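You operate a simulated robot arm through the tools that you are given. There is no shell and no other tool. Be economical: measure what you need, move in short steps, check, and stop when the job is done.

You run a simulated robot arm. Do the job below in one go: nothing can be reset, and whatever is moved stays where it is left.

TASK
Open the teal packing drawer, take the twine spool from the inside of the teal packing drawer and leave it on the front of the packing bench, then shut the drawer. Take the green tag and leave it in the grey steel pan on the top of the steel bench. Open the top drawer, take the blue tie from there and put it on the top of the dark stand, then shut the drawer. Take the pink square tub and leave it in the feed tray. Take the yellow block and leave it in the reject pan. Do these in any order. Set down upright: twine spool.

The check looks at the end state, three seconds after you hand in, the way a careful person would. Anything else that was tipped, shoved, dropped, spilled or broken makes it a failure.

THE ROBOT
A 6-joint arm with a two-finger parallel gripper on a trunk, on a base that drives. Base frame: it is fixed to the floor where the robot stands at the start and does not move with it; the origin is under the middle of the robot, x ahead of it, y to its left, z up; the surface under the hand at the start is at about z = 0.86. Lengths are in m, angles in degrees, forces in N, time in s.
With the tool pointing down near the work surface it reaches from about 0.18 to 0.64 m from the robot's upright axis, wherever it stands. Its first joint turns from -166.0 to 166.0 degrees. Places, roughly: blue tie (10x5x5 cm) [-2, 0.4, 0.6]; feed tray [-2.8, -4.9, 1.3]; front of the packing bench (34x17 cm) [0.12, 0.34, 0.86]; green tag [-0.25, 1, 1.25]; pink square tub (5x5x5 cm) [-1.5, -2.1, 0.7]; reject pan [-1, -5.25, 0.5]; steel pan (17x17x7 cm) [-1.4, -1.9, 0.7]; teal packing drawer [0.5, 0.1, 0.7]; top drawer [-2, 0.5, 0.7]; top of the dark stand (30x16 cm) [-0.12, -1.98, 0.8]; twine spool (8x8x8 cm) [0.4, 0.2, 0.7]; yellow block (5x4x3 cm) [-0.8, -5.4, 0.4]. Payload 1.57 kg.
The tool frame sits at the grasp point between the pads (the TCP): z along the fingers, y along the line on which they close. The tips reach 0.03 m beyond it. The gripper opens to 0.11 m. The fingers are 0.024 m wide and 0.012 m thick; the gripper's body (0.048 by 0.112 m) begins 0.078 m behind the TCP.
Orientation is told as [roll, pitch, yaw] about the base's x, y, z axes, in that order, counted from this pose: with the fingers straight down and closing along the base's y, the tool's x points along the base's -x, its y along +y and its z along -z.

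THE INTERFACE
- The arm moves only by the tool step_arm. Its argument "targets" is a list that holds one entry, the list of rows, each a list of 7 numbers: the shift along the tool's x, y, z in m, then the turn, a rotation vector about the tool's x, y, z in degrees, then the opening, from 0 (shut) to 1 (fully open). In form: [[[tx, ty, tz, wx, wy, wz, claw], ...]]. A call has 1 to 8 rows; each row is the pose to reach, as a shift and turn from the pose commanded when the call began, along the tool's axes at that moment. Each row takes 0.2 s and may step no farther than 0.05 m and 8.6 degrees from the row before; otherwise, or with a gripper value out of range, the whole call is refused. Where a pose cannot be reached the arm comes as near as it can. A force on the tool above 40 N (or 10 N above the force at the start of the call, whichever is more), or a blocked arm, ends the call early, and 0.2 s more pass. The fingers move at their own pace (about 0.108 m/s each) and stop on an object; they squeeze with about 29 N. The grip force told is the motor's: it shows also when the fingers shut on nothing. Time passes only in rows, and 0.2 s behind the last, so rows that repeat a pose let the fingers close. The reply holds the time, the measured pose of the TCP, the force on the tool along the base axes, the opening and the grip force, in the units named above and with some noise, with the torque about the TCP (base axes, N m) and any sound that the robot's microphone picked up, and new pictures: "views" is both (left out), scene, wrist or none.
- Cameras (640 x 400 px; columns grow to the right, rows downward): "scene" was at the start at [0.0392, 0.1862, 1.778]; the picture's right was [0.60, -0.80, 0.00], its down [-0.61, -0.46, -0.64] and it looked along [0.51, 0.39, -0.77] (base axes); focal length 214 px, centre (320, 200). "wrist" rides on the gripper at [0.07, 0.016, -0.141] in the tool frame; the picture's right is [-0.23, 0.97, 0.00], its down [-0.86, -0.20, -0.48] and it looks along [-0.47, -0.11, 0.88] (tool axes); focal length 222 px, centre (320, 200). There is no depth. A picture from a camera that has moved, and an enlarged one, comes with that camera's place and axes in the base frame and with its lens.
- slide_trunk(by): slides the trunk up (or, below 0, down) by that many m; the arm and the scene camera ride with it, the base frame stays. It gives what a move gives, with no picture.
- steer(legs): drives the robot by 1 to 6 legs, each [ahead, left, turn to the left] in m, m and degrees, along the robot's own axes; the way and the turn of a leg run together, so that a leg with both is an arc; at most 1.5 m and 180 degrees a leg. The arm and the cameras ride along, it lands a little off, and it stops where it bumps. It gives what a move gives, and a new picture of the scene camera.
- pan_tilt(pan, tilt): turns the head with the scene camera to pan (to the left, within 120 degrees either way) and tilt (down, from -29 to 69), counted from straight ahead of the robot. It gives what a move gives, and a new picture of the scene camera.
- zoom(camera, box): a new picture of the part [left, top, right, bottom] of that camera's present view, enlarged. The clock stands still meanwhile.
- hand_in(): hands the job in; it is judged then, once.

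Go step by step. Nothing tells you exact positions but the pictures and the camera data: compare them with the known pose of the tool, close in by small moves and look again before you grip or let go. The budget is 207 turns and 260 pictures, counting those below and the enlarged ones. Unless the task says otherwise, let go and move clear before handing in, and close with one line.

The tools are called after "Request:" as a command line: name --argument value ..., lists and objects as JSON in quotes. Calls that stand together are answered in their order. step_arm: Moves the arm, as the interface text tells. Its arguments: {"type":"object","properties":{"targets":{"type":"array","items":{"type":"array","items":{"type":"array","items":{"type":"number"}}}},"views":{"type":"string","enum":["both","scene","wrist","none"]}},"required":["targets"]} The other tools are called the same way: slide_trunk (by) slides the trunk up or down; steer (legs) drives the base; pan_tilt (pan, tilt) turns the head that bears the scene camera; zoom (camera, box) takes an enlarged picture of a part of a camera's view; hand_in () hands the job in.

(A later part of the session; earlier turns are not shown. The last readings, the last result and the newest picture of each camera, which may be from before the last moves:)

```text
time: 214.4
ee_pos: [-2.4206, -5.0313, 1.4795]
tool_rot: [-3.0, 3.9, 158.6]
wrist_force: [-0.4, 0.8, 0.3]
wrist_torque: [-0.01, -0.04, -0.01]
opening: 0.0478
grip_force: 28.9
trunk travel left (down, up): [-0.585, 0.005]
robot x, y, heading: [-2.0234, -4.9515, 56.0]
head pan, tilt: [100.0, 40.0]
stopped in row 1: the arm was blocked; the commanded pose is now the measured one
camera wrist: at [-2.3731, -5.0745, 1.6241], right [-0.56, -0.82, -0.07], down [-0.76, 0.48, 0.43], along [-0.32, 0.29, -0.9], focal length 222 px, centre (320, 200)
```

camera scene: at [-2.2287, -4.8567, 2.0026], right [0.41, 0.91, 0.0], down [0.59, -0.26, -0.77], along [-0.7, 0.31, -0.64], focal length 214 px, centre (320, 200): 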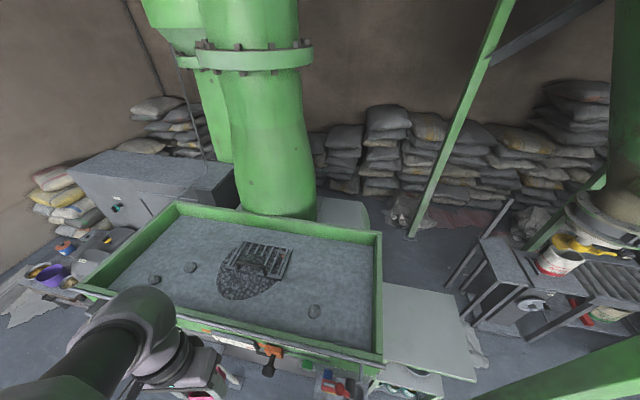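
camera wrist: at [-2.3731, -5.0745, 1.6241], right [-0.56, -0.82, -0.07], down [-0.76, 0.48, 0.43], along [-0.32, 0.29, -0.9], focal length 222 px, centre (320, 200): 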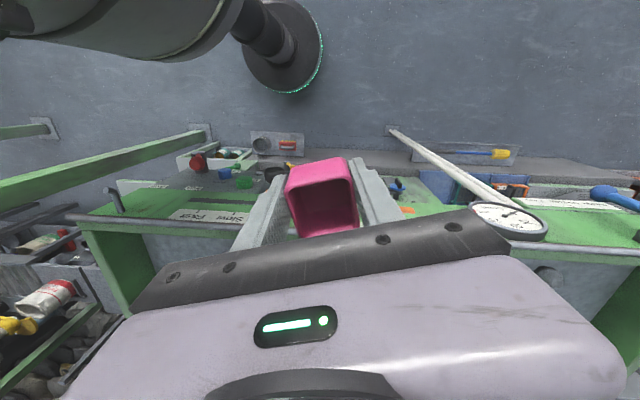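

The arm is cramped this close in; extending outward will be easier. I drive ahead so that the outward direction leads to the free spot.

Request:
steer --legs '[[0.4, 0, 0]]'

Request:
step_arm --targets '[[[-0.02, 0, -0.005, 0, 0, 0, 0.2], [-0.045, 0, -0.01, 0, 0, 0, 0.2], [-0.07, 0, -0.01, 0, 0, 0, 0.2], [-0.1, 0, -0.01, 0, 0, 0, 0.2]]]' --views "both"

```text
time: 216.8
ee_pos: [-2.2046, -4.7126, 1.4778]
tool_rot: [-3.1, 3.8, 159.3]
wrist_force: [0.0, 0.0, 0.3]
wrist_torque: [-0.02, 0.0, 0.03]
opening: 0.0478
grip_force: 29.1
trunk travel left (down, up): [-0.585, 0.005]
robot x, y, heading: [-1.8055, -4.6267, 56.6]
head pan, tilt: [100.0, 40.0]
camera scene: at [-2.0147, -4.5361, 2.0025], right [0.4, 0.92, 0.0], down [0.59, -0.26, -0.77], along [-0.7, 0.3, -0.64], focal length 214 px, centre (320, 200)
```

scene: 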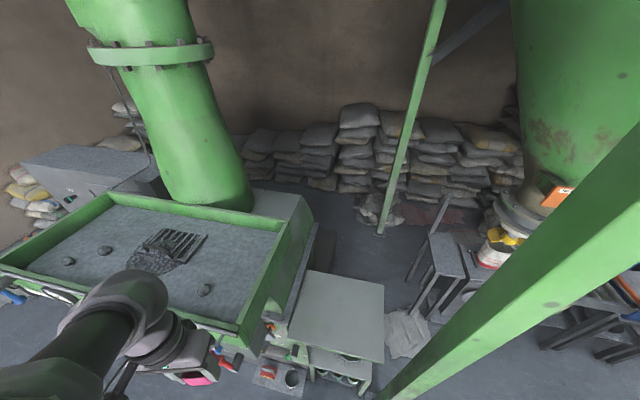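

```text
time: 217.8
ee_pos: [-2.2985, -4.6777, 1.4813]
tool_rot: [-3.2, 3.9, 159.4]
wrist_force: [-0.1, -0.4, -0.7]
wrist_torque: [-0.05, -0.06, -0.01]
opening: 0.0476
grip_force: 29.3
trunk travel left (down, up): [-0.585, 0.005]
robot x, y, heading: [-1.8074, -4.6328, 56.8]
head pan, tilt: [100.0, 40.0]
camera scene: at [-2.017, -4.5355, 2.0022], right [0.4, 0.92, 0.0], down [0.59, -0.26, -0.77], along [-0.7, 0.3, -0.64], focal length 214 px, centre (320, 200)
camera wrist: at [-2.2523, -4.7203, 1.6272], right [-0.55, -0.83, -0.07], down [-0.77, 0.48, 0.43], along [-0.32, 0.29, -0.9], focal length 222 px, centre (320, 200)
```

scene: 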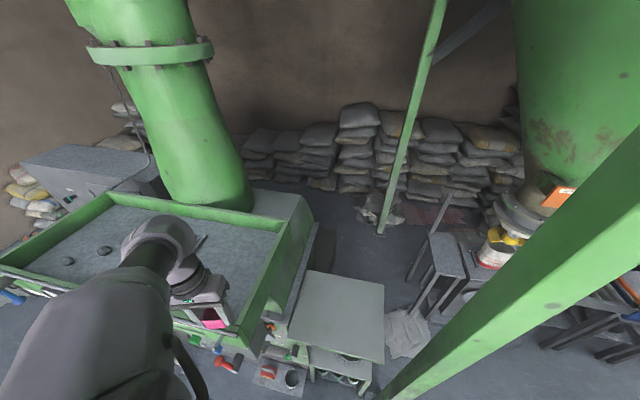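
wrist: 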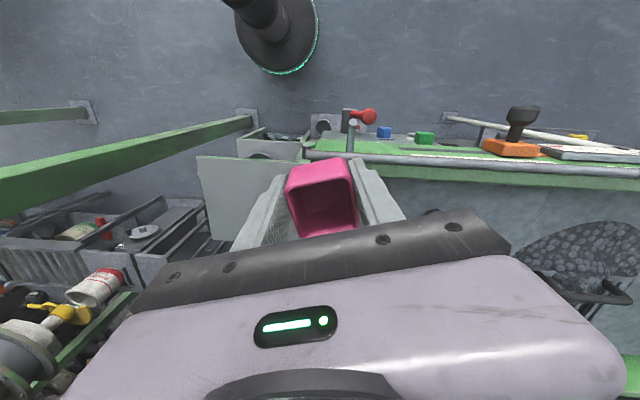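

Extending works. I continue over the tray to a free spot near its right end.

Request:
step_arm --targets '[[[-0.044, 0.006, 0, 0, 0, 0, 0.2], [-0.088, 0.013, 0, 0, 0, 0, 0.2], [-0.132, 0.02, 0, 0, 0, 0, 0.2], [-0.176, 0.026, 0, 0, 0, 0, 0.2], [-0.219, 0.032, 0, 0, 0, 0, 0.2]]]' --views "both"

```text
time: 219.1
ee_pos: [-2.4231, -4.6364, 1.46]
tool_rot: [-3.1, 3.9, 159.4]
wrist_force: [-0.2, 0.4, -1.2]
wrist_torque: [0.01, -0.02, 0.02]
opening: 0.0475
grip_force: 28.7
out of reach, approached as far as the arm can: row 3, 4, 5
trunk travel left (down, up): [-0.585, 0.005]
robot x, y, heading: [-1.8064, -4.6317, 56.6]
head pan, tilt: [100.0, 40.0]
camera scene: at [-2.015, -4.536, 2.0025], right [0.4, 0.92, 0.0], down [0.59, -0.25, -0.77], along [-0.7, 0.3, -0.64], focal length 214 px, centre (320, 200)
camera wrist: at [-2.3766, -4.6789, 1.6042], right [-0.55, -0.83, -0.07], down [-0.77, 0.48, 0.43], along [-0.32, 0.29, -0.9], focal length 222 px, centre (320, 200)
```

scene: 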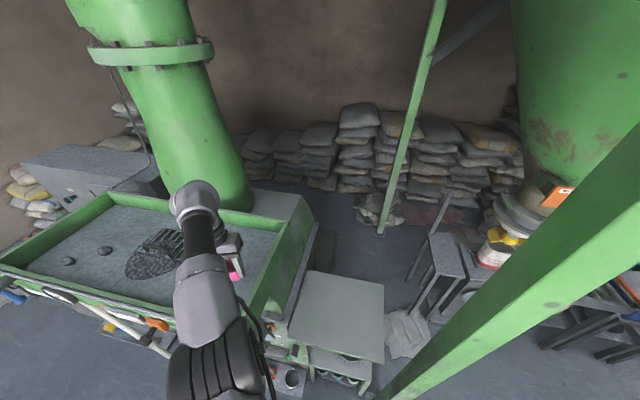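
wrist: 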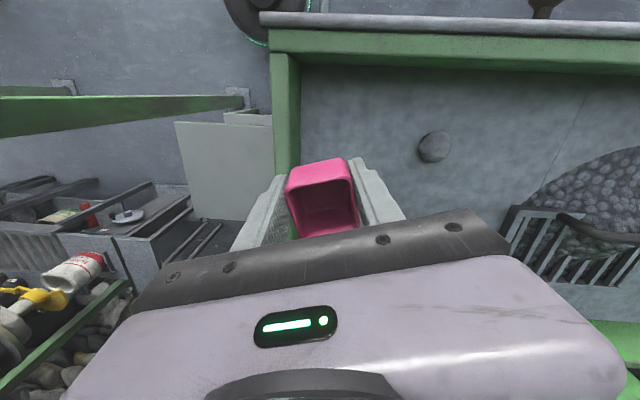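

The point below is too near the tray's right wall; the stone is 15 cm further. I shift the base back 5 cm, then lower.

Request:
steer --legs '[[-0.05, 0, 0]]'

Request:
slide_trunk --by -0.08

Request:
step_arm --targets '[[[0, 0, 0, 0, 0, 0, 0.2]]]' --views "both"

```text
time: 220.0
ee_pos: [-2.4514, -4.6793, 1.4608]
tool_rot: [-3.0, 4.0, 159.4]
wrist_force: [-0.8, 0.3, -1.0]
wrist_torque: [0.01, 0.0, 0.0]
opening: 0.0477
grip_force: 29.0
trunk travel left (down, up): [-0.585, 0.005]
robot x, y, heading: [-1.8323, -4.6702, 56.5]
head pan, tilt: [100.0, 40.0]
camera scene: at [-2.0419, -4.5776, 2.0025], right [0.4, 0.92, 0.0], down [0.59, -0.25, -0.77], along [-0.7, 0.3, -0.64], focal length 214 px, centre (320, 200)
```

scene: 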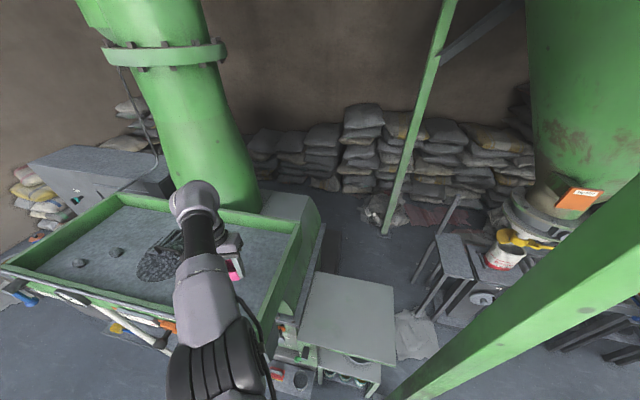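

```text
time: 221.2
ee_pos: [-2.4519, -4.6805, 1.3793]
tool_rot: [-3.1, 3.9, 159.3]
wrist_force: [-0.7, 0.2, -0.6]
wrist_torque: [0.0, 0.02, 0.0]
opening: 0.0476
grip_force: 29.2
trunk travel left (down, up): [-0.505, 0.085]
robot x, y, heading: [-1.8307, -4.6731, 56.8]
head pan, tilt: [100.0, 40.0]
```

```text
time: 221.6
ee_pos: [-2.4511, -4.6788, 1.379]
tool_rot: [-3.1, 3.9, 159.3]
wrist_force: [0.6, -0.5, 0.2]
wrist_torque: [0.01, 0.02, 0.04]
opening: 0.0477
grip_force: 28.9
trunk travel left (down, up): [-0.505, 0.085]
robot x, y, heading: [-1.8334, -4.6682, 56.8]
head pan, tilt: [100.0, 40.0]
camera scene: at [-2.0427, -4.5785, 1.9225], right [0.4, 0.92, 0.0], down [0.59, -0.25, -0.77], along [-0.7, 0.3, -0.64], focal length 214 px, centre (320, 200)
camera wrist: at [-2.4043, -4.7218, 1.5247], right [-0.55, -0.83, -0.07], down [-0.77, 0.48, 0.43], along [-0.32, 0.29, -0.9], focal length 222 px, centre (320, 200)
```

scene: 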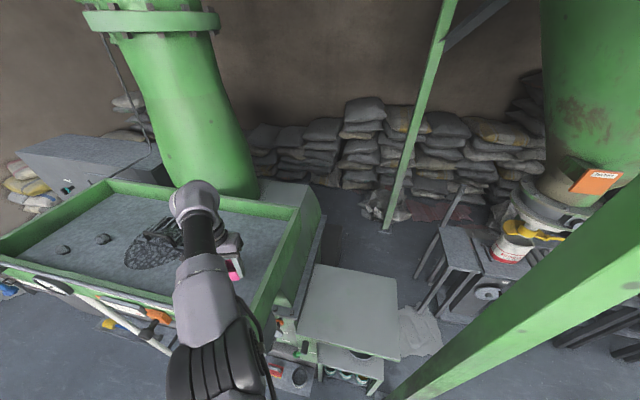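
wrist: 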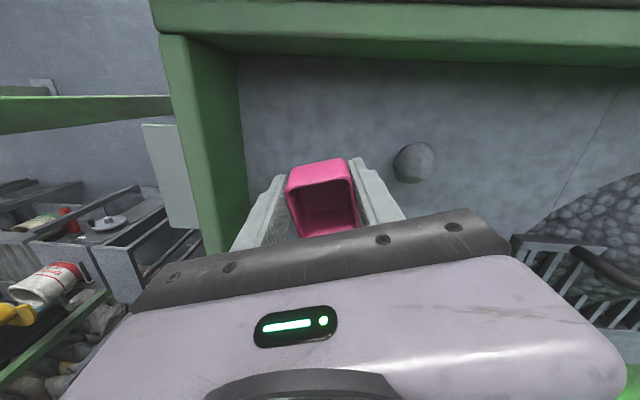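

Request:
slide_trunk --by -0.03

Request:
step_arm --targets '[[[0, 0, 0.004, 0, 0, 0, 0.2], [0, 0, 0.008, 0, 0, 0, 0.2], [0, 0, 0.012, 0, 0, 0, 0.2], [0, 0, 0.016, 0, 0, 0, 0.2], [0, 0, 0.02, 0, 0, 0, 0.2]]]' --views "wrist"

```text
time: 222.3
ee_pos: [-2.451, -4.6785, 1.3507]
tool_rot: [-3.1, 3.8, 159.3]
wrist_force: [1.1, 0.0, 0.3]
wrist_torque: [-0.01, 0.0, 0.0]
opening: 0.0476
grip_force: 29.2
trunk travel left (down, up): [-0.475, 0.115]
robot x, y, heading: [-1.8328, -4.6734, 56.6]
head pan, tilt: [100.0, 40.0]
```

```text
time: 223.5
ee_pos: [-2.4519, -4.6783, 1.3299]
tool_rot: [-3.1, 3.8, 159.3]
wrist_force: [-0.5, 0.4, -0.8]
wrist_torque: [-0.04, 0.0, 0.01]
opening: 0.0476
grip_force: 29.1
trunk travel left (down, up): [-0.475, 0.115]
robot x, y, heading: [-1.8337, -4.674, 56.9]
head pan, tilt: [100.0, 40.0]
camera wrist: at [-2.4031, -4.7215, 1.474], right [-0.55, -0.83, -0.07], down [-0.77, 0.48, 0.43], along [-0.32, 0.29, -0.9], focal length 222 px, centre (320, 200)
```

wrist: 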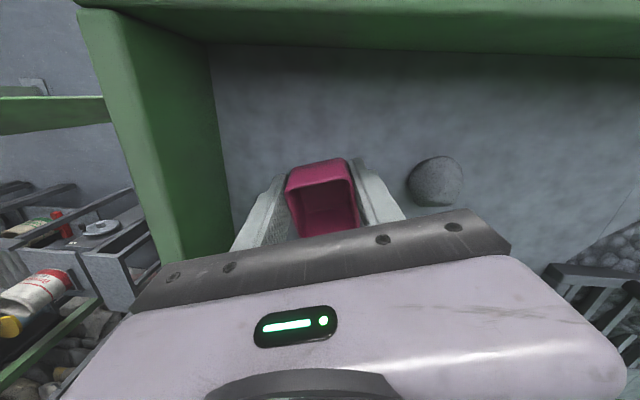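

Not touching yet; lower further.

Request:
step_arm --targets '[[[0, 0, 0.004, 0, 0, 0, 0.2], [0, 0, 0.008, 0, 0, 0, 0.2], [0, 0, 0.012, 0, 0, 0, 0.2], [0, 0, 0.016, 0, 0, 0, 0.2], [0, 0, 0.02, 0, 0, 0, 0.2], [0, 0, 0.024, 0, 0, 0, 0.2]]]' --views "wrist"

```text
time: 224.7
ee_pos: [-2.4459, -4.6783, 1.3173]
tool_rot: [-2.8, 3.4, 159.4]
wrist_force: [8.6, 1.2, 14.3]
wrist_torque: [-0.27, 0.09, 0.16]
opening: 0.0476
grip_force: 28.6
trunk travel left (down, up): [-0.475, 0.115]
robot x, y, heading: [-1.8358, -4.6738, 56.9]
head pan, tilt: [100.0, 40.0]
stopped in row 5: the force on the tool passed its limit at 46 N (the readings are from after the stop); the commanded pose is now the measured one
camera wrist: at [-2.3976, -4.7206, 1.4615], right [-0.55, -0.83, -0.06], down [-0.76, 0.48, 0.44], along [-0.34, 0.29, -0.9], focal length 222 px, centre (320, 200)
```

wrist: 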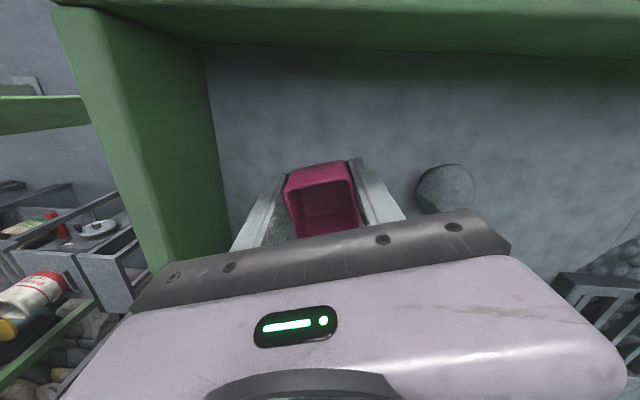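

It rests on the tray floor. I release and rise.

Request:
step_arm --targets '[[[0, 0, 0, 0, 0, 0, 0.5], [0, 0, 0, 0, 0, 0, 0.62], [0, 0, 0, 0, 0, 0, 0.62], [0, 0, -0.03, 0, 0, 0, 0.62], [0, 0, -0.065, 0, 0, 0, 0.62], [0, 0, -0.1, 0, 0, 0, 0.62], [0, 0, -0.13, 0, 0, 0, 0.62]]]' --views "wrist"

```text
time: 226.3
ee_pos: [-2.4342, -4.6953, 1.4248]
tool_rot: [-3.0, 3.5, 159.3]
wrist_force: [0.5, -0.5, -0.3]
wrist_torque: [-0.03, 0.03, 0.02]
opening: 0.0683
grip_force: 0.1
out of reach, approached as far as the arm can: row 5, 6, 7
trunk travel left (down, up): [-0.475, 0.115]
robot x, y, heading: [-1.8318, -4.6738, 56.8]
head pan, tilt: [100.0, 40.0]
camera wrist: at [-2.3855, -4.7378, 1.5703], right [-0.55, -0.83, -0.06], down [-0.76, 0.47, 0.44], along [-0.33, 0.29, -0.9], focal length 222 px, centre (320, 200)
```

wrist: 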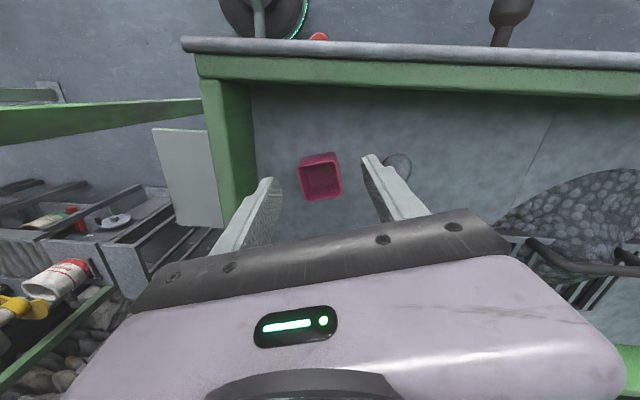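

The tub stands in the feed tray. I raise the trunk, drive away to the right, and look at the low table.

Request:
slide_trunk --by 0.11

Request:
steer --legs '[[0, -0.3, -1.2]]'

Request:
pan_tilt --pan -110 --tilt 40

```text
time: 227.7
ee_pos: [-2.4348, -4.6956, 1.5341]
tool_rot: [-2.9, 3.5, 159.4]
wrist_force: [0.5, -0.1, 0.4]
wrist_torque: [0.01, 0.03, -0.01]
opening: 0.0682
grip_force: 0.1
trunk travel left (down, up): [-0.585, 0.005]
robot x, y, heading: [-1.8335, -4.6745, 56.6]
head pan, tilt: [100.0, 40.0]
```

```text
time: 229.8
ee_pos: [-2.188, -4.8488, 1.5351]
tool_rot: [-2.9, 3.5, 158.4]
wrist_force: [0.1, -0.4, 0.4]
wrist_torque: [-0.02, 0.01, 0.01]
opening: 0.0679
grip_force: 0.0
trunk travel left (down, up): [-0.585, 0.005]
robot x, y, heading: [-1.5877, -4.8365, 56.1]
head pan, tilt: [100.0, 40.0]
camera scene: at [-1.7942, -4.7398, 2.0024], right [0.41, 0.91, 0.0], down [0.59, -0.27, -0.77], along [-0.7, 0.32, -0.64], focal length 214 px, centre (320, 200)
```

scene: 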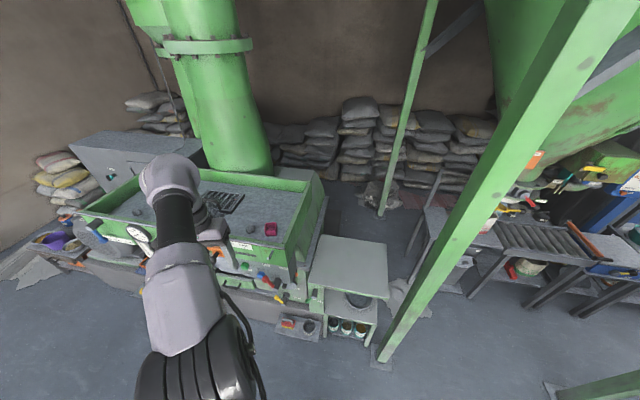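

```text
time: 232.8
ee_pos: [-2.1881, -4.8492, 1.5362]
tool_rot: [-2.8, 3.5, 158.5]
wrist_force: [-0.3, -0.1, 0.2]
wrist_torque: [-0.01, 0.02, 0.02]
opening: 0.0682
grip_force: 0.1
trunk travel left (down, up): [-0.585, 0.005]
robot x, y, heading: [-1.5902, -4.8407, 55.9]
head pan, tilt: [-110.0, 40.0]
camera scene: at [-1.667, -4.844, 2.0025], right [-0.81, -0.58, 0.0], down [-0.37, 0.52, -0.77], along [0.45, -0.62, -0.64], focal length 214 px, centre (320, 200)
```

scene: 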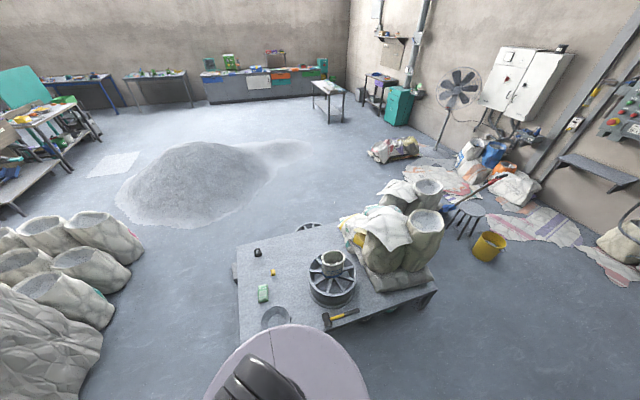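

The yellow block and reject pan are on the low table; best reached from its near end (n≈-4.3). I turn the base left by 90° so the table will be at my left, then go around.

Request:
steer --legs '[[0, 0, 89.5], [0, -0.62, 0]]'

Request:
pan_tilt --pan 110 --tilt 45

```text
time: 240.0
ee_pos: [-1.2363, -4.9439, 1.5357]
tool_rot: [-2.9, 3.5, -114.0]
wrist_force: [0.9, 0.1, 0.6]
wrist_torque: [0.0, 0.02, 0.0]
opening: 0.0681
grip_force: 0.0
trunk travel left (down, up): [-0.585, 0.005]
robot x, y, heading: [-1.2245, -4.3445, 143.4]
head pan, tilt: [-110.0, 40.0]
camera scene: at [-1.2224, -4.4207, 2.0025], right [0.55, -0.84, 0.0], down [-0.54, -0.35, -0.77], along [0.64, 0.42, -0.64], focal length 214 px, centre (320, 200)
```

scene: 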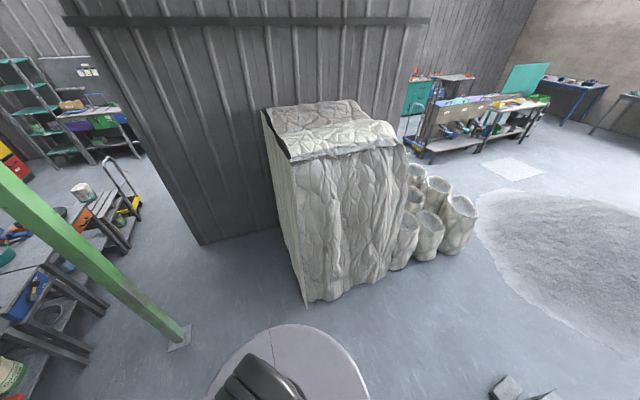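

```text
time: 243.2
ee_pos: [-1.2361, -4.9443, 1.5347]
tool_rot: [-2.8, 3.6, -113.9]
wrist_force: [-0.3, -0.2, -0.2]
wrist_torque: [0.05, -0.01, 0.01]
opening: 0.0682
grip_force: 0.0
trunk travel left (down, up): [-0.585, 0.005]
robot x, y, heading: [-1.2231, -4.3408, 143.1]
head pan, tilt: [110.0, 45.0]
camera scene: at [-1.3167, -4.5451, 1.9952], right [-0.96, 0.29, 0.0], down [0.2, 0.68, -0.71], along [-0.2, -0.68, -0.71], focal length 214 px, centre (320, 200)
```

scene: 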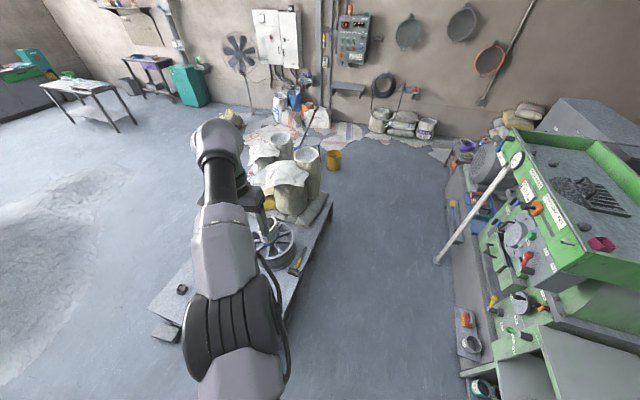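

Request:
steer --legs '[[0, 0, 2.2], [-0.85, 0, 0]]'

Request:
pan_tilt --pan 90 --tilt 60

```text
time: 248.1
ee_pos: [-0.5107, -5.4326, 1.5349]
tool_rot: [-2.9, 3.5, -112.3]
wrist_force: [0.4, -0.2, 0.2]
wrist_torque: [-0.02, 0.01, -0.01]
opening: 0.0682
grip_force: 0.1
trunk travel left (down, up): [-0.585, 0.005]
robot x, y, heading: [-0.5138, -4.831, 144.9]
head pan, tilt: [110.0, 45.0]
camera scene: at [-0.6039, -5.0374, 1.9952], right [-0.97, 0.26, 0.0], down [0.18, 0.68, -0.71], along [-0.18, -0.68, -0.71], focal length 214 px, centre (320, 200)
```

scene: 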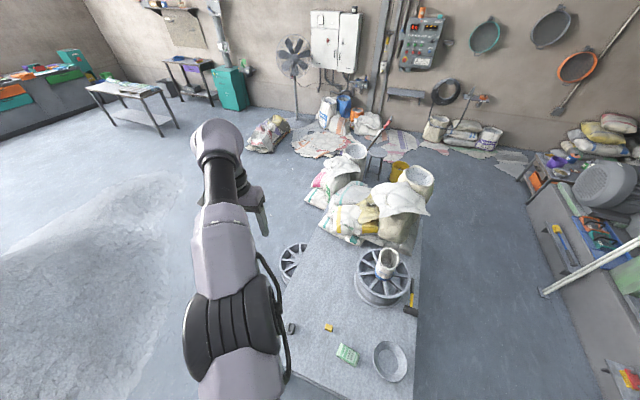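

```text
time: 248.9
ee_pos: [-0.511, -5.4335, 1.5358]
tool_rot: [-2.9, 3.5, -112.3]
wrist_force: [0.5, -0.6, 0.1]
wrist_torque: [0.0, 0.0, -0.03]
opening: 0.0681
grip_force: 0.1
trunk travel left (down, up): [-0.585, 0.005]
robot x, y, heading: [-0.5136, -4.8341, 144.9]
head pan, tilt: [90.0, 60.0]
camera scene: at [-0.6211, -5.0133, 1.9758], right [-0.82, 0.57, 0.0], down [0.5, 0.71, -0.5], along [-0.29, -0.41, -0.87], focal length 214 px, centre (320, 200)
```

scene: 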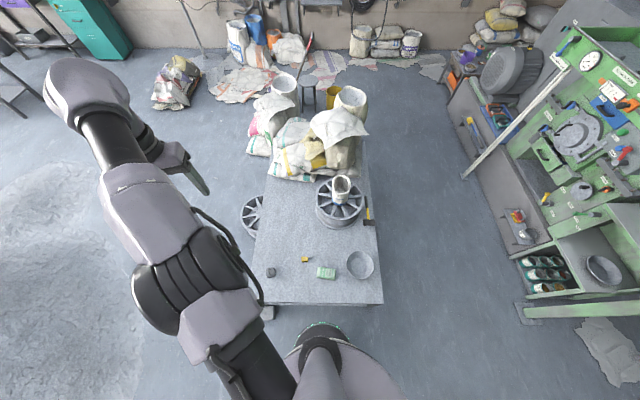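

A good overview of the low table. I zoom in.

Request:
zoom --camera "scene" --box '[250, 225, 394, 315]'

```text
4.44 times, centred on (322, 270) of scene
camera zoom: at [-0.6211, -5.0133, 1.9758], right [-0.82, 0.57, 0.0], down [0.5, 0.71, -0.5], along [-0.29, -0.41, -0.87], focal length 953 px, centre (311, -111)
```

zoom: 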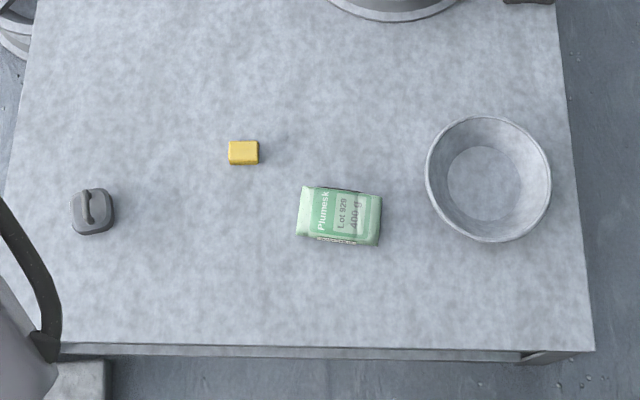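

The block is at about (-0.76, -5.40), the pan at (-1.05, -5.14). I lower the trunk.

Request:
slide_trunk --by -0.4

Request:
slide_trunk --by -0.17

Request:
step_arm --targets '[[[0, 0.02, 0.03, 0, 0, 4, 0.65], [0, 0.045, 0.065, 0, 0, 8, 0.65], [0, 0.07, 0.1, 0, 0, 12, 0.65], [0, 0.095, 0.135, 0, 0, 14, 0.65]]]' --views "both"

```text
time: 252.8
ee_pos: [-0.5111, -5.433, 1.1348]
tool_rot: [-2.9, 3.5, -112.3]
wrist_force: [-0.4, -0.7, 1.0]
wrist_torque: [0.02, 0.03, -0.03]
opening: 0.0682
grip_force: 0.1
trunk travel left (down, up): [-0.185, 0.405]
robot x, y, heading: [-0.5197, -4.8323, 145.1]
head pan, tilt: [90.0, 60.0]
```

```text
time: 254.7
ee_pos: [-0.5117, -5.4335, 0.9642]
tool_rot: [-2.8, 3.4, -112.3]
wrist_force: [0.2, -0.3, 0.1]
wrist_torque: [-0.01, 0.01, -0.02]
opening: 0.068
grip_force: 0.1
trunk travel left (down, up): [-0.015, 0.575]
robot x, y, heading: [-0.5162, -4.8356, 144.8]
head pan, tilt: [90.0, 60.0]
```

```text
time: 255.7
ee_pos: [-0.4259, -5.4486, 0.8247]
tool_rot: [-3.7, 2.7, -126.3]
wrist_force: [-1.3, 0.9, 0.2]
wrist_torque: [-0.01, 0.01, -0.04]
opening: 0.0718
grip_force: 0.2
out of reach, approached as far as the arm can: row 4
trunk travel left (down, up): [-0.015, 0.575]
robot x, y, heading: [-0.5155, -4.8342, 145.3]
head pan, tilt: [90.0, 60.0]
camera scene: at [-0.621, -5.0133, 1.4058], right [-0.82, 0.57, 0.0], down [0.5, 0.71, -0.5], along [-0.29, -0.41, -0.87], focal length 214 px, centre (320, 200)
camera wrist: at [-0.369, -5.4109, 0.968], right [0.65, -0.76, -0.07], down [-0.66, -0.61, 0.45], along [-0.38, -0.25, -0.89], focal length 222 px, centre (320, 200)
```

scene: 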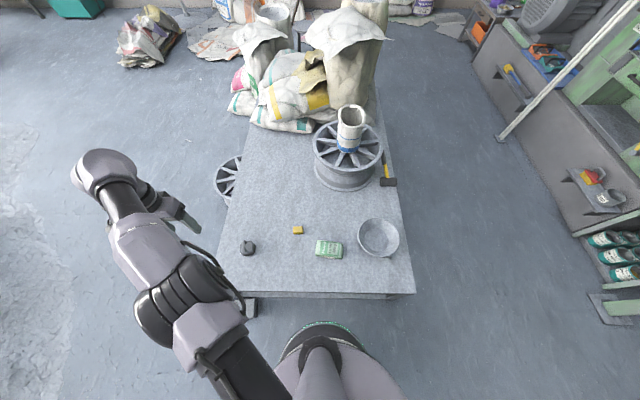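
wrist: 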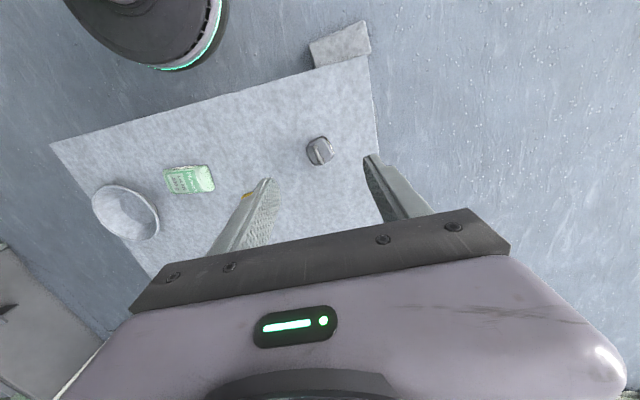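

The table top is at z≈0.385 and the block at (-0.763, -5.413, 0.40). I bring the base 7 cm closer to the table end.

Request:
steer --legs '[[-0.03, 0.065, 0.5]]'

Request:
slide_trunk --by -0.014

Request:
step_arm --targets '[[[0.02, -0.04, 0, 0, 0, -4, 0.65], [0.035, -0.085, 0, 0, 0, -8, 0.65], [0.05, -0.13, 0, 0, 0, -12, 0.65], [0.06, -0.175, 0, 0, 0, -14, 0.65], [0.07, -0.22, 0, 0, 0, -14, 0.65], [0.07, -0.26, 0.0, 0, 0, -14, 0.65]]]' --views "both"

```text
time: 256.7
ee_pos: [-0.4335, -5.5171, 0.8248]
tool_rot: [-3.7, 2.7, -125.7]
wrist_force: [0.6, 0.2, 0.5]
wrist_torque: [0.0, 0.0, -0.01]
opening: 0.0715
grip_force: 0.0
trunk travel left (down, up): [-0.015, 0.575]
robot x, y, heading: [-0.5306, -4.9003, 145.4]
head pan, tilt: [90.0, 60.0]
camera scene: at [-0.6313, -5.0847, 1.4057], right [-0.82, 0.57, 0.0], down [0.49, 0.71, -0.5], along [-0.28, -0.41, -0.87], focal length 214 px, centre (320, 200)
```

scene: 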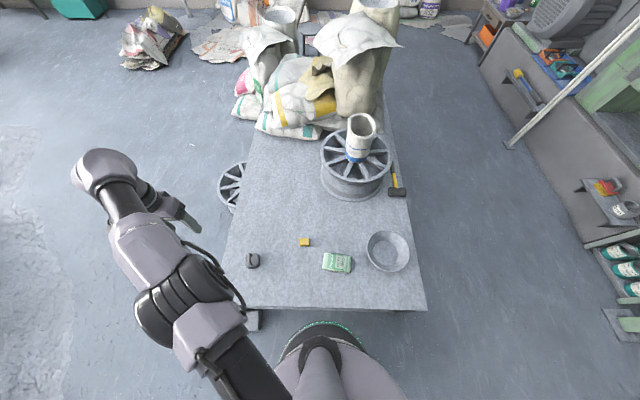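

```text
time: 257.3
ee_pos: [-0.4334, -5.5162, 0.8112]
tool_rot: [-3.6, 2.6, -125.7]
wrist_force: [0.3, 0.7, -0.2]
wrist_torque: [-0.01, -0.01, 0.0]
opening: 0.0716
grip_force: 0.1
trunk travel left (down, up): [-0.001, 0.589]
robot x, y, heading: [-0.5274, -4.9025, 145.7]
head pan, tilt: [90.0, 60.0]
```

```text
time: 258.9
ee_pos: [-0.5966, -5.2982, 0.8065]
tool_rot: [-3.9, 6.8, -111.2]
wrist_force: [-0.2, 0.3, 0.7]
wrist_torque: [-0.01, 0.0, -0.06]
opening: 0.0715
grip_force: 0.1
trunk travel left (down, up): [-0.001, 0.589]
robot x, y, heading: [-0.5267, -4.9029, 145.6]
head pan, tilt: [90.0, 60.0]
stopped in row 6: the arm was blocked; the commanded pose is now the measured one
camera scene: at [-0.6314, -5.0848, 1.3917], right [-0.82, 0.57, 0.0], down [0.49, 0.71, -0.5], along [-0.28, -0.41, -0.87], focal length 214 px, centre (320, 200)
camera wrist: at [-0.5547, -5.2575, 0.9547], right [0.83, -0.55, -0.09], down [-0.48, -0.79, 0.39], along [-0.29, -0.28, -0.92], focal length 222 px, centre (320, 200)
```

scene: 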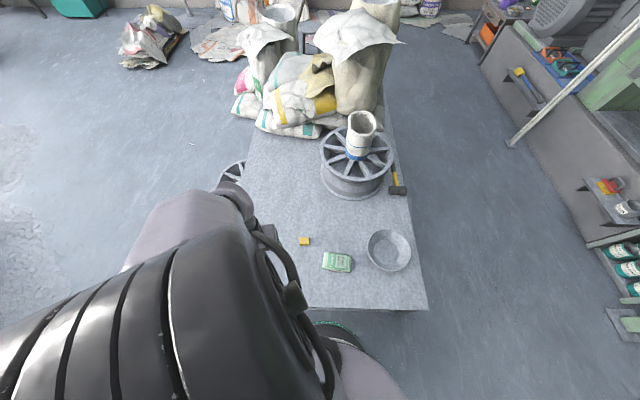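
wrist: 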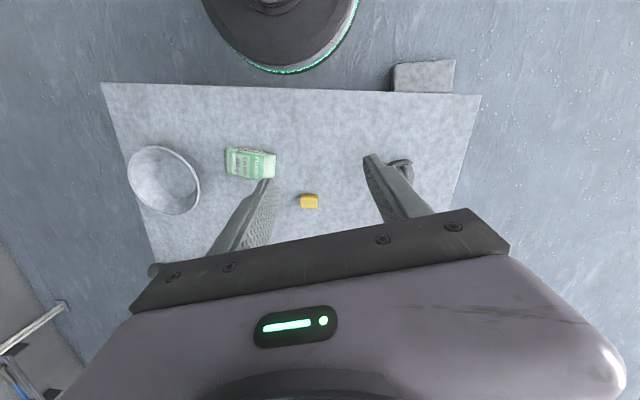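

The block is right ahead of the hand. I extend toward it, descending, straightening and aligning the tool with the block.

Request:
step_arm --targets '[[[-0.021, -0.013, 0.03, -0.5, -0.85, 1.5, 0.65], [-0.042, -0.026, 0.065, -1, -1.7, 3, 0.65], [-0.063, -0.039, 0.1, -1.5, -2.5, 4.5, 0.65], [-0.084, -0.053, 0.14, -2, -3.4, 6, 0.65], [-0.105, -0.067, 0.18, -2.5, -4.25, 7.5, 0.65], [-0.125, -0.081, 0.22, -3, -5.1, 9, 0.65], [-0.145, -0.095, 0.255, -3.5, -6, 10.5, 0.65], [-0.16, -0.107, 0.29, -3.9, -6.8, 12, 0.65]]]' --views "both"

```text
time: 260.7
ee_pos: [-0.7617, -5.3757, 0.5124]
tool_rot: [-0.5, -0.6, -123.0]
wrist_force: [-0.4, 0.8, -0.6]
wrist_torque: [-0.01, 0.03, 0.0]
opening: 0.0715
grip_force: 0.1
trunk travel left (down, up): [-0.001, 0.589]
robot x, y, heading: [-0.5285, -4.9022, 145.9]
head pan, tilt: [90.0, 60.0]
camera scene: at [-0.6313, -5.0845, 1.3917], right [-0.82, 0.57, 0.0], down [0.49, 0.71, -0.5], along [-0.28, -0.41, -0.87], focal length 214 px, centre (320, 200)
camera wrist: at [-0.7078, -5.3247, 0.6525], right [0.69, -0.72, -0.01], down [-0.63, -0.61, 0.49], along [-0.36, -0.34, -0.87], focal length 222 px, centre (320, 200)
```

scene: 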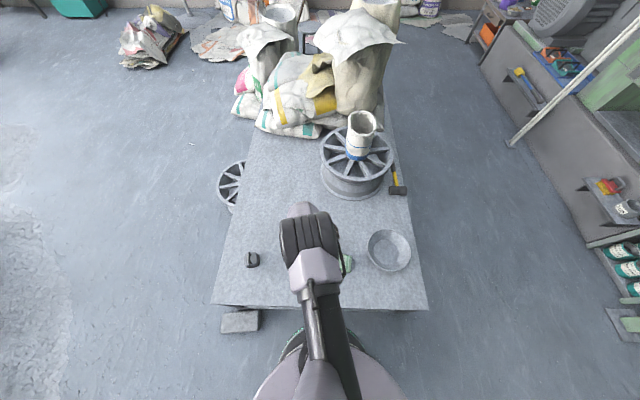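
wrist: 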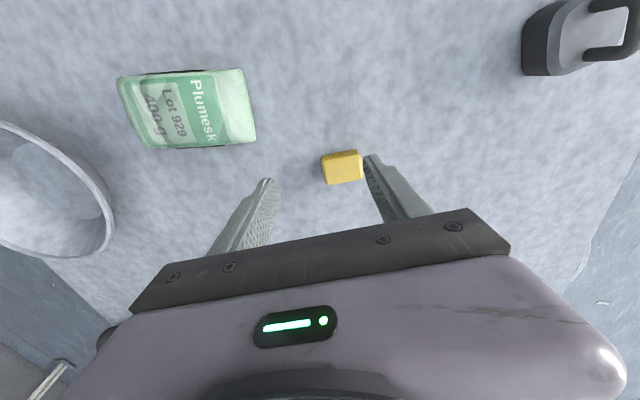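

Well aligned. I shift 2 cm and descend around the block.

Request:
step_arm --targets '[[[-0.01, 0.012, 0.02, 0, 0, 0, 0.65], [-0.019, 0.022, 0.045, 0, 0, 0, 0.65], [-0.019, 0.022, 0.07, 0, 0, 0, 0.65], [-0.019, 0.022, 0.085, 0, 0, 0, 0.65]]]' --views "wrist"

```text
time: 261.7
ee_pos: [-0.7538, -5.3977, 0.4261]
tool_rot: [-0.5, -0.6, -123.0]
wrist_force: [-0.9, 0.7, 0.4]
wrist_torque: [0.03, -0.01, -0.03]
opening: 0.0715
grip_force: 0.1
trunk travel left (down, up): [-0.001, 0.589]
robot x, y, heading: [-0.5273, -4.9027, 145.9]
head pan, tilt: [90.0, 60.0]
camera wrist: at [-0.6999, -5.3469, 0.5663], right [0.69, -0.72, -0.01], down [-0.63, -0.61, 0.49], along [-0.36, -0.34, -0.87], focal length 222 px, centre (320, 200)
```

wrist: 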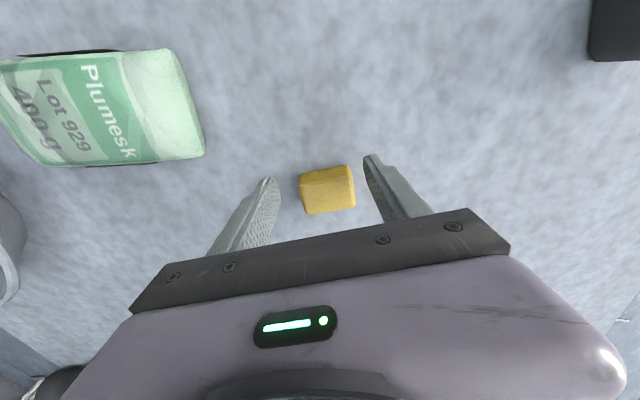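

Request:
step_arm --targets '[[[-0.003, 0.004, 0.006, 0, 0, 0, 0.65], [-0.003, 0.004, 0.011, 0, 0, 0, 0.65], [-0.003, 0.004, 0.011, 0, 0, 0, 0.4], [-0.003, 0.004, 0.011, 0, 0, 0, 0.2], [-0.003, 0.004, 0.011, 0, 0, 0, 0.2]]]' --views "wrist"

```text
time: 262.9
ee_pos: [-0.7504, -5.4013, 0.4133]
tool_rot: [-0.5, -0.7, -122.9]
wrist_force: [-0.3, -1.5, 0.7]
wrist_torque: [-0.07, -0.01, -0.02]
opening: 0.0493
grip_force: 29.1
trunk travel left (down, up): [-0.001, 0.589]
robot x, y, heading: [-0.53, -4.9041, 145.5]
head pan, tilt: [90.0, 60.0]
camera wrist: at [-0.6978, -5.3513, 0.5542], right [0.69, -0.72, -0.01], down [-0.63, -0.61, 0.49], along [-0.36, -0.34, -0.87], focal length 222 px, centre (320, 200)
```

wrist: 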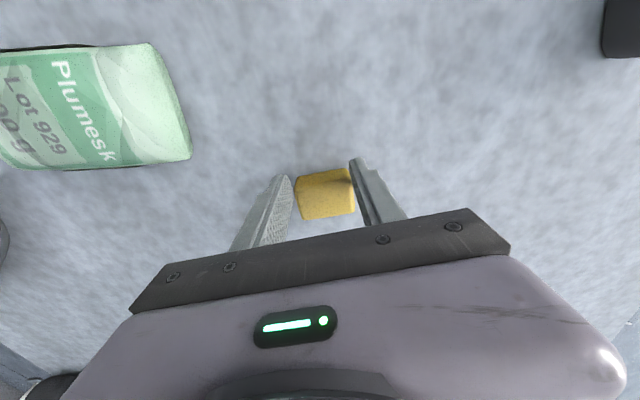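

Gripped (4.9 cm). I lift.

Request:
step_arm --targets '[[[0, 0, -0.04, 0, 0, 0, 0.2], [0, 0, -0.08, 0, 0, 0, 0.2], [0, 0, -0.12, 0, 0, 0, 0.2], [0, 0, -0.16, 0, 0, 0, 0.2]]]' --views "wrist"

```text
time: 263.9
ee_pos: [-0.7486, -5.4028, 0.5717]
tool_rot: [-0.4, -0.6, -123.0]
wrist_force: [0.6, 0.1, -1.3]
wrist_torque: [0.02, -0.01, 0.0]
opening: 0.0491
grip_force: 28.5
trunk travel left (down, up): [-0.001, 0.589]
robot x, y, heading: [-0.5265, -4.9051, 145.6]
head pan, tilt: [90.0, 60.0]
camera wrist: at [-0.6956, -5.3513, 0.7125], right [0.69, -0.72, -0.01], down [-0.63, -0.61, 0.49], along [-0.36, -0.34, -0.87], focal length 222 px, centre (320, 200)
```

wrist: 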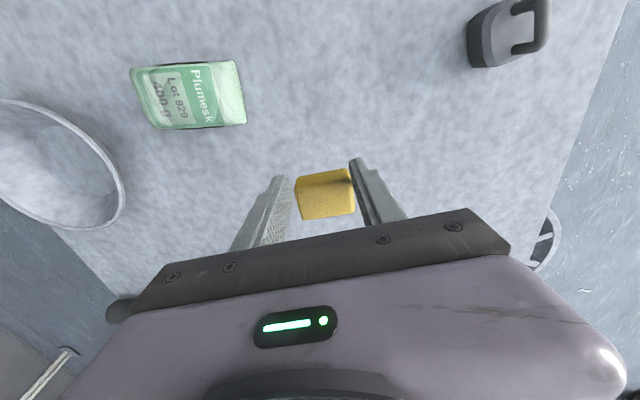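

The block is held. I carry it over to the reject pan.

Request:
step_arm --targets '[[[0.005, -0.045, -0.01, 0, 0, 0, 0.2], [0.01, -0.09, -0.02, 0, 0, 0, 0.2], [0.016, -0.135, -0.02, 0, 0, 0, 0.2], [0.021, -0.18, -0.02, 0, 0, 0, 0.2], [0.027, -0.225, -0.02, 0, 0, 0, 0.2], [0.032, -0.27, -0.02, 0, 0, 0, 0.2], [0.038, -0.315, -0.02, 0, 0, 0, 0.2], [0.043, -0.36, -0.02, 0, 0, 0, 0.2]]]' --views "both"

```text
time: 265.7
ee_pos: [-1.0261, -5.1722, 0.5989]
tool_rot: [-0.5, -0.6, -122.9]
wrist_force: [0.2, 0.2, -0.8]
wrist_torque: [0.01, -0.02, -0.05]
opening: 0.0489
grip_force: 29.0
trunk travel left (down, up): [-0.001, 0.589]
robot x, y, heading: [-0.5267, -4.9056, 145.8]
head pan, tilt: [90.0, 60.0]
camera scene: at [-0.6313, -5.0846, 1.3917], right [-0.82, 0.57, 0.0], down [0.49, 0.71, -0.5], along [-0.28, -0.41, -0.87], focal length 214 px, centre (320, 200)
camera wrist: at [-0.9742, -5.1206, 0.7388], right [0.69, -0.72, -0.01], down [-0.63, -0.61, 0.49], along [-0.36, -0.34, -0.87], focal length 222 px, centre (320, 200)
```

scene: 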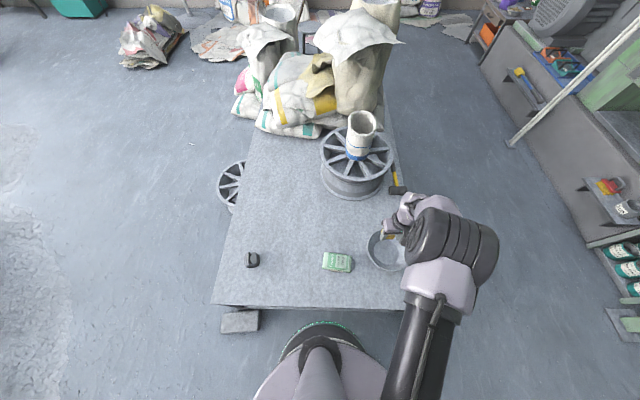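
wrist: 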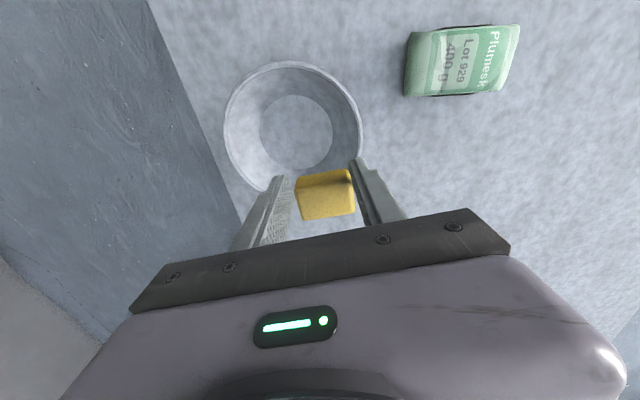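

The pan is slightly left in the view. I centre over it and lower the block in.

Request:
step_arm --targets '[[[0.004, -0.018, 0.02, 0, 0, 0, 0.2], [0.008, -0.036, 0.05, 0, 0, 0, 0.2], [0.008, -0.036, 0.09, 0, 0, 0, 0.2], [0.008, -0.036, 0.125, 0, 0, 0, 0.2], [0.008, -0.036, 0.15, 0, 0, 0, 0.2]]]' --views "both"

```text
time: 266.9
ee_pos: [-1.0545, -5.1485, 0.4456]
tool_rot: [-0.5, -0.5, -123.0]
wrist_force: [0.6, 0.5, -0.5]
wrist_torque: [0.0, 0.01, 0.0]
opening: 0.0494
grip_force: 29.0
trunk travel left (down, up): [-0.001, 0.589]
robot x, y, heading: [-0.53, -4.9046, 145.5]
head pan, tilt: [90.0, 60.0]
camera scene: at [-0.6314, -5.0845, 1.3917], right [-0.82, 0.57, 0.0], down [0.49, 0.71, -0.5], along [-0.28, -0.41, -0.87], focal length 214 px, centre (320, 200)
camera wrist: at [-1.0016, -5.0971, 0.587], right [0.69, -0.72, -0.01], down [-0.63, -0.61, 0.49], along [-0.36, -0.34, -0.87], focal length 222 px, centre (320, 200)
```

scene: 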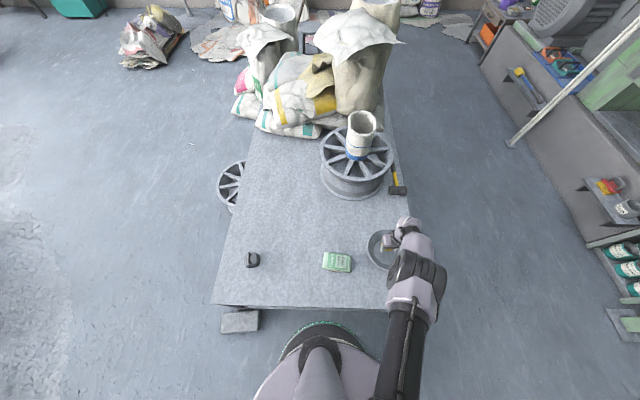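
wrist: 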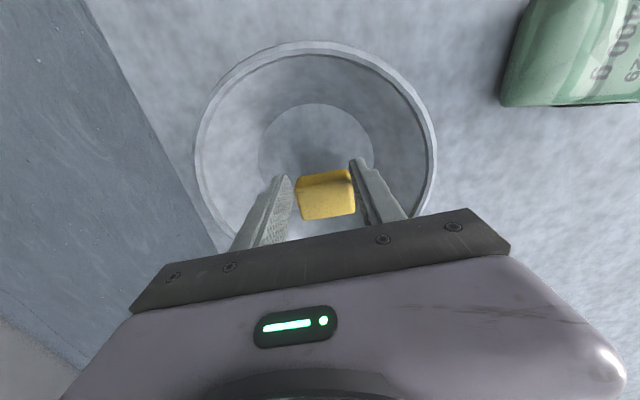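

Centred. I lower the last bit until contact and release.

Request:
step_arm --targets '[[[0, 0, 0.006, 0, 0, 0, 0.2], [0, 0, 0.012, 0, 0, 0, 0.2], [0, 0, 0.017, 0, 0, 0, 0.2], [0, 0, 0.021, 0, 0, 0, 0.2]]]' --views "none"

Request:
step_arm --targets '[[[0, 0, 0, 0, 0, 0, 0.52], [0, 0, 0, 0, 0, 0, 0.55], [0, 0, 0, 0, 0, 0, 0.55], [0, 0, -0.03, 0, 0, 0, 0.55], [0, 0, -0.07, 0, 0, 0, 0.55], [0, 0, -0.115, 0, 0, 0, 0.55], [0, 0, -0.16, 0, 0, 0, 0.55], [0, 0, -0.205, 0, 0, 0, 0.55]]]' --views "wrist"

```text
time: 267.9
ee_pos: [-1.056, -5.1463, 0.425]
tool_rot: [-0.4, -0.6, -123.0]
wrist_force: [0.8, 0.0, -0.8]
wrist_torque: [0.0, 0.0, 0.01]
opening: 0.0493
grip_force: 28.7
trunk travel left (down, up): [-0.001, 0.589]
robot x, y, heading: [-0.5358, -4.8997, 145.4]
head pan, tilt: [90.0, 60.0]
```

```text
time: 269.7
ee_pos: [-1.0557, -5.1437, 0.6285]
tool_rot: [-0.5, -0.6, -122.9]
wrist_force: [0.4, -0.7, -0.4]
wrist_torque: [0.0, 0.01, 0.01]
opening: 0.0606
grip_force: 0.1
trunk travel left (down, up): [-0.001, 0.589]
robot x, y, heading: [-0.5334, -4.9054, 145.6]
head pan, tilt: [90.0, 60.0]
camera wrist: at [-1.0022, -5.0932, 0.7703], right [0.69, -0.72, -0.01], down [-0.63, -0.61, 0.49], along [-0.36, -0.34, -0.87], focal length 222 px, centre (320, 200)
```

wrist: 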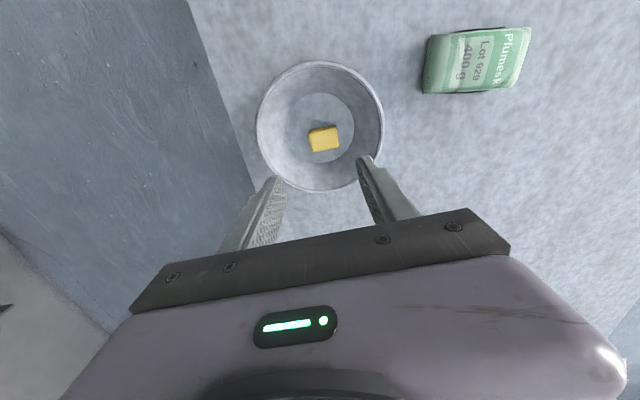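

The block lies in the reject pan. Next the tie: I fold the arm in, raise it, and start the way back.

Request:
step_arm --targets '[[[0.02, 0.012, -0.04, 0, 0, 0, 0.55], [0.045, 0.03, -0.08, 0, 0, 0, 0.55], [0.075, 0.05, -0.11, 0, 0, 0, 0.55], [0.105, 0.07, -0.14, 0, 0, 0, 0.55], [0.135, 0.085, -0.17, 0, 0, 0, 0.55]]]' --views "none"

Request:
slide_trunk --by 0.3

Request:
steer --legs '[[1.1, 0, 0], [0, 0, -90]]'

```text
refused: row 2 steps farther than a row can; nothing moved
```

```text
time: 272.7
ee_pos: [-1.0557, -5.1442, 0.9291]
tool_rot: [-0.5, -0.6, -123.0]
wrist_force: [0.5, -0.1, -0.3]
wrist_torque: [-0.01, 0.0, -0.03]
opening: 0.0604
grip_force: 0.1
trunk travel left (down, up): [-0.301, 0.289]
robot x, y, heading: [-0.5277, -4.9022, 145.5]
head pan, tilt: [90.0, 60.0]
```

```text
time: 280.2
ee_pos: [-1.9774, -4.1763, 0.9277]
tool_rot: [0.1, -0.1, -159.9]
wrist_force: [12.8, -5.9, 8.5]
wrist_torque: [1.07, 1.78, -0.29]
opening: 0.0607
grip_force: 0.1
trunk travel left (down, up): [-0.301, 0.289]
robot x, y, heading: [-1.4169, -4.2946, 108.5]
head pan, tilt: [90.0, 60.0]
stopped in leg 2: the force on the tool passed its limit at 117 N (the readings are from after the stop); the commanded pose is now the measured one
camera scene: at [-1.6057, -4.3793, 1.6921], right [-0.32, 0.95, 0.0], down [0.82, 0.27, -0.5], along [-0.48, -0.16, -0.87], focal length 214 px, centre (320, 200)
```

scene: 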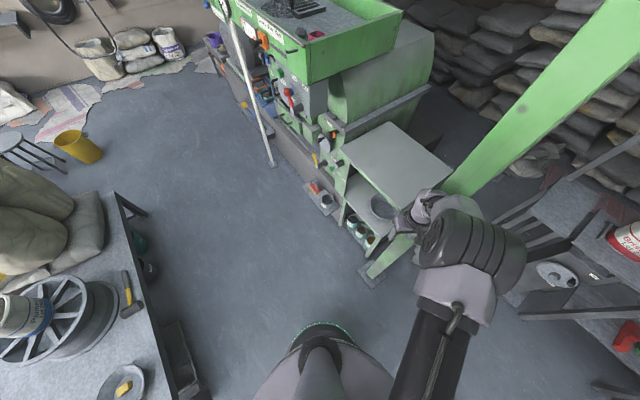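

The steering was chained without the fold, and the hand bumped the green post. I turn back a little and check.

Request:
steer --legs '[[0, 0, 10]]'

Request:
zoom --camera "scene" --box '[300, 100, 540, 250]'

```text
time: 281.2
ee_pos: [-1.9895, -4.2767, 0.9258]
tool_rot: [0.1, 0.0, -150.0]
wrist_force: [0.1, -0.8, 0.5]
wrist_torque: [0.02, -0.03, 0.0]
opening: 0.0603
grip_force: 0.0
trunk travel left (down, up): [-0.301, 0.289]
robot x, y, heading: [-1.4174, -4.2903, 118.7]
head pan, tilt: [90.0, 60.0]
camera scene: at [-1.5917, -4.4099, 1.6917], right [-0.48, 0.88, 0.0], down [0.76, 0.41, -0.5], along [-0.44, -0.24, -0.87], focal length 214 px, centre (320, 200)
```

scene: 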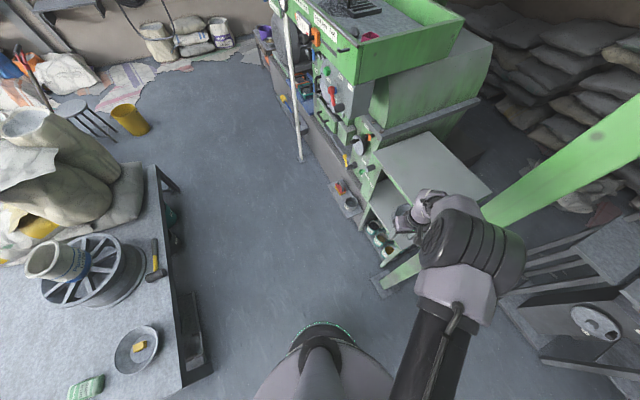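

```text
2.67 times, centred on (420, 175) of scene
camera zoom: at [-1.5917, -4.4099, 1.6917], right [-0.48, 0.88, 0.0], down [0.76, 0.41, -0.5], along [-0.44, -0.24, -0.87], focal length 572 px, centre (53, 267)
```

zoom: 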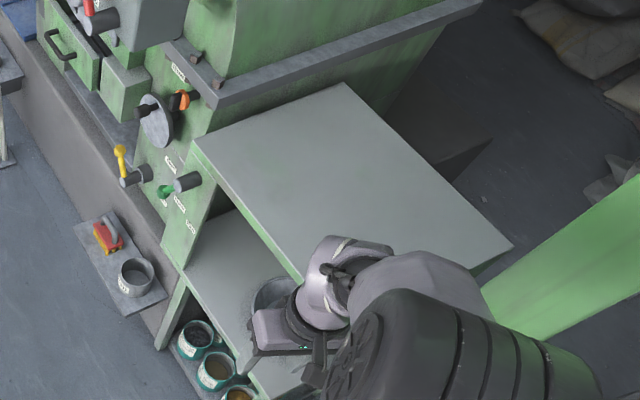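

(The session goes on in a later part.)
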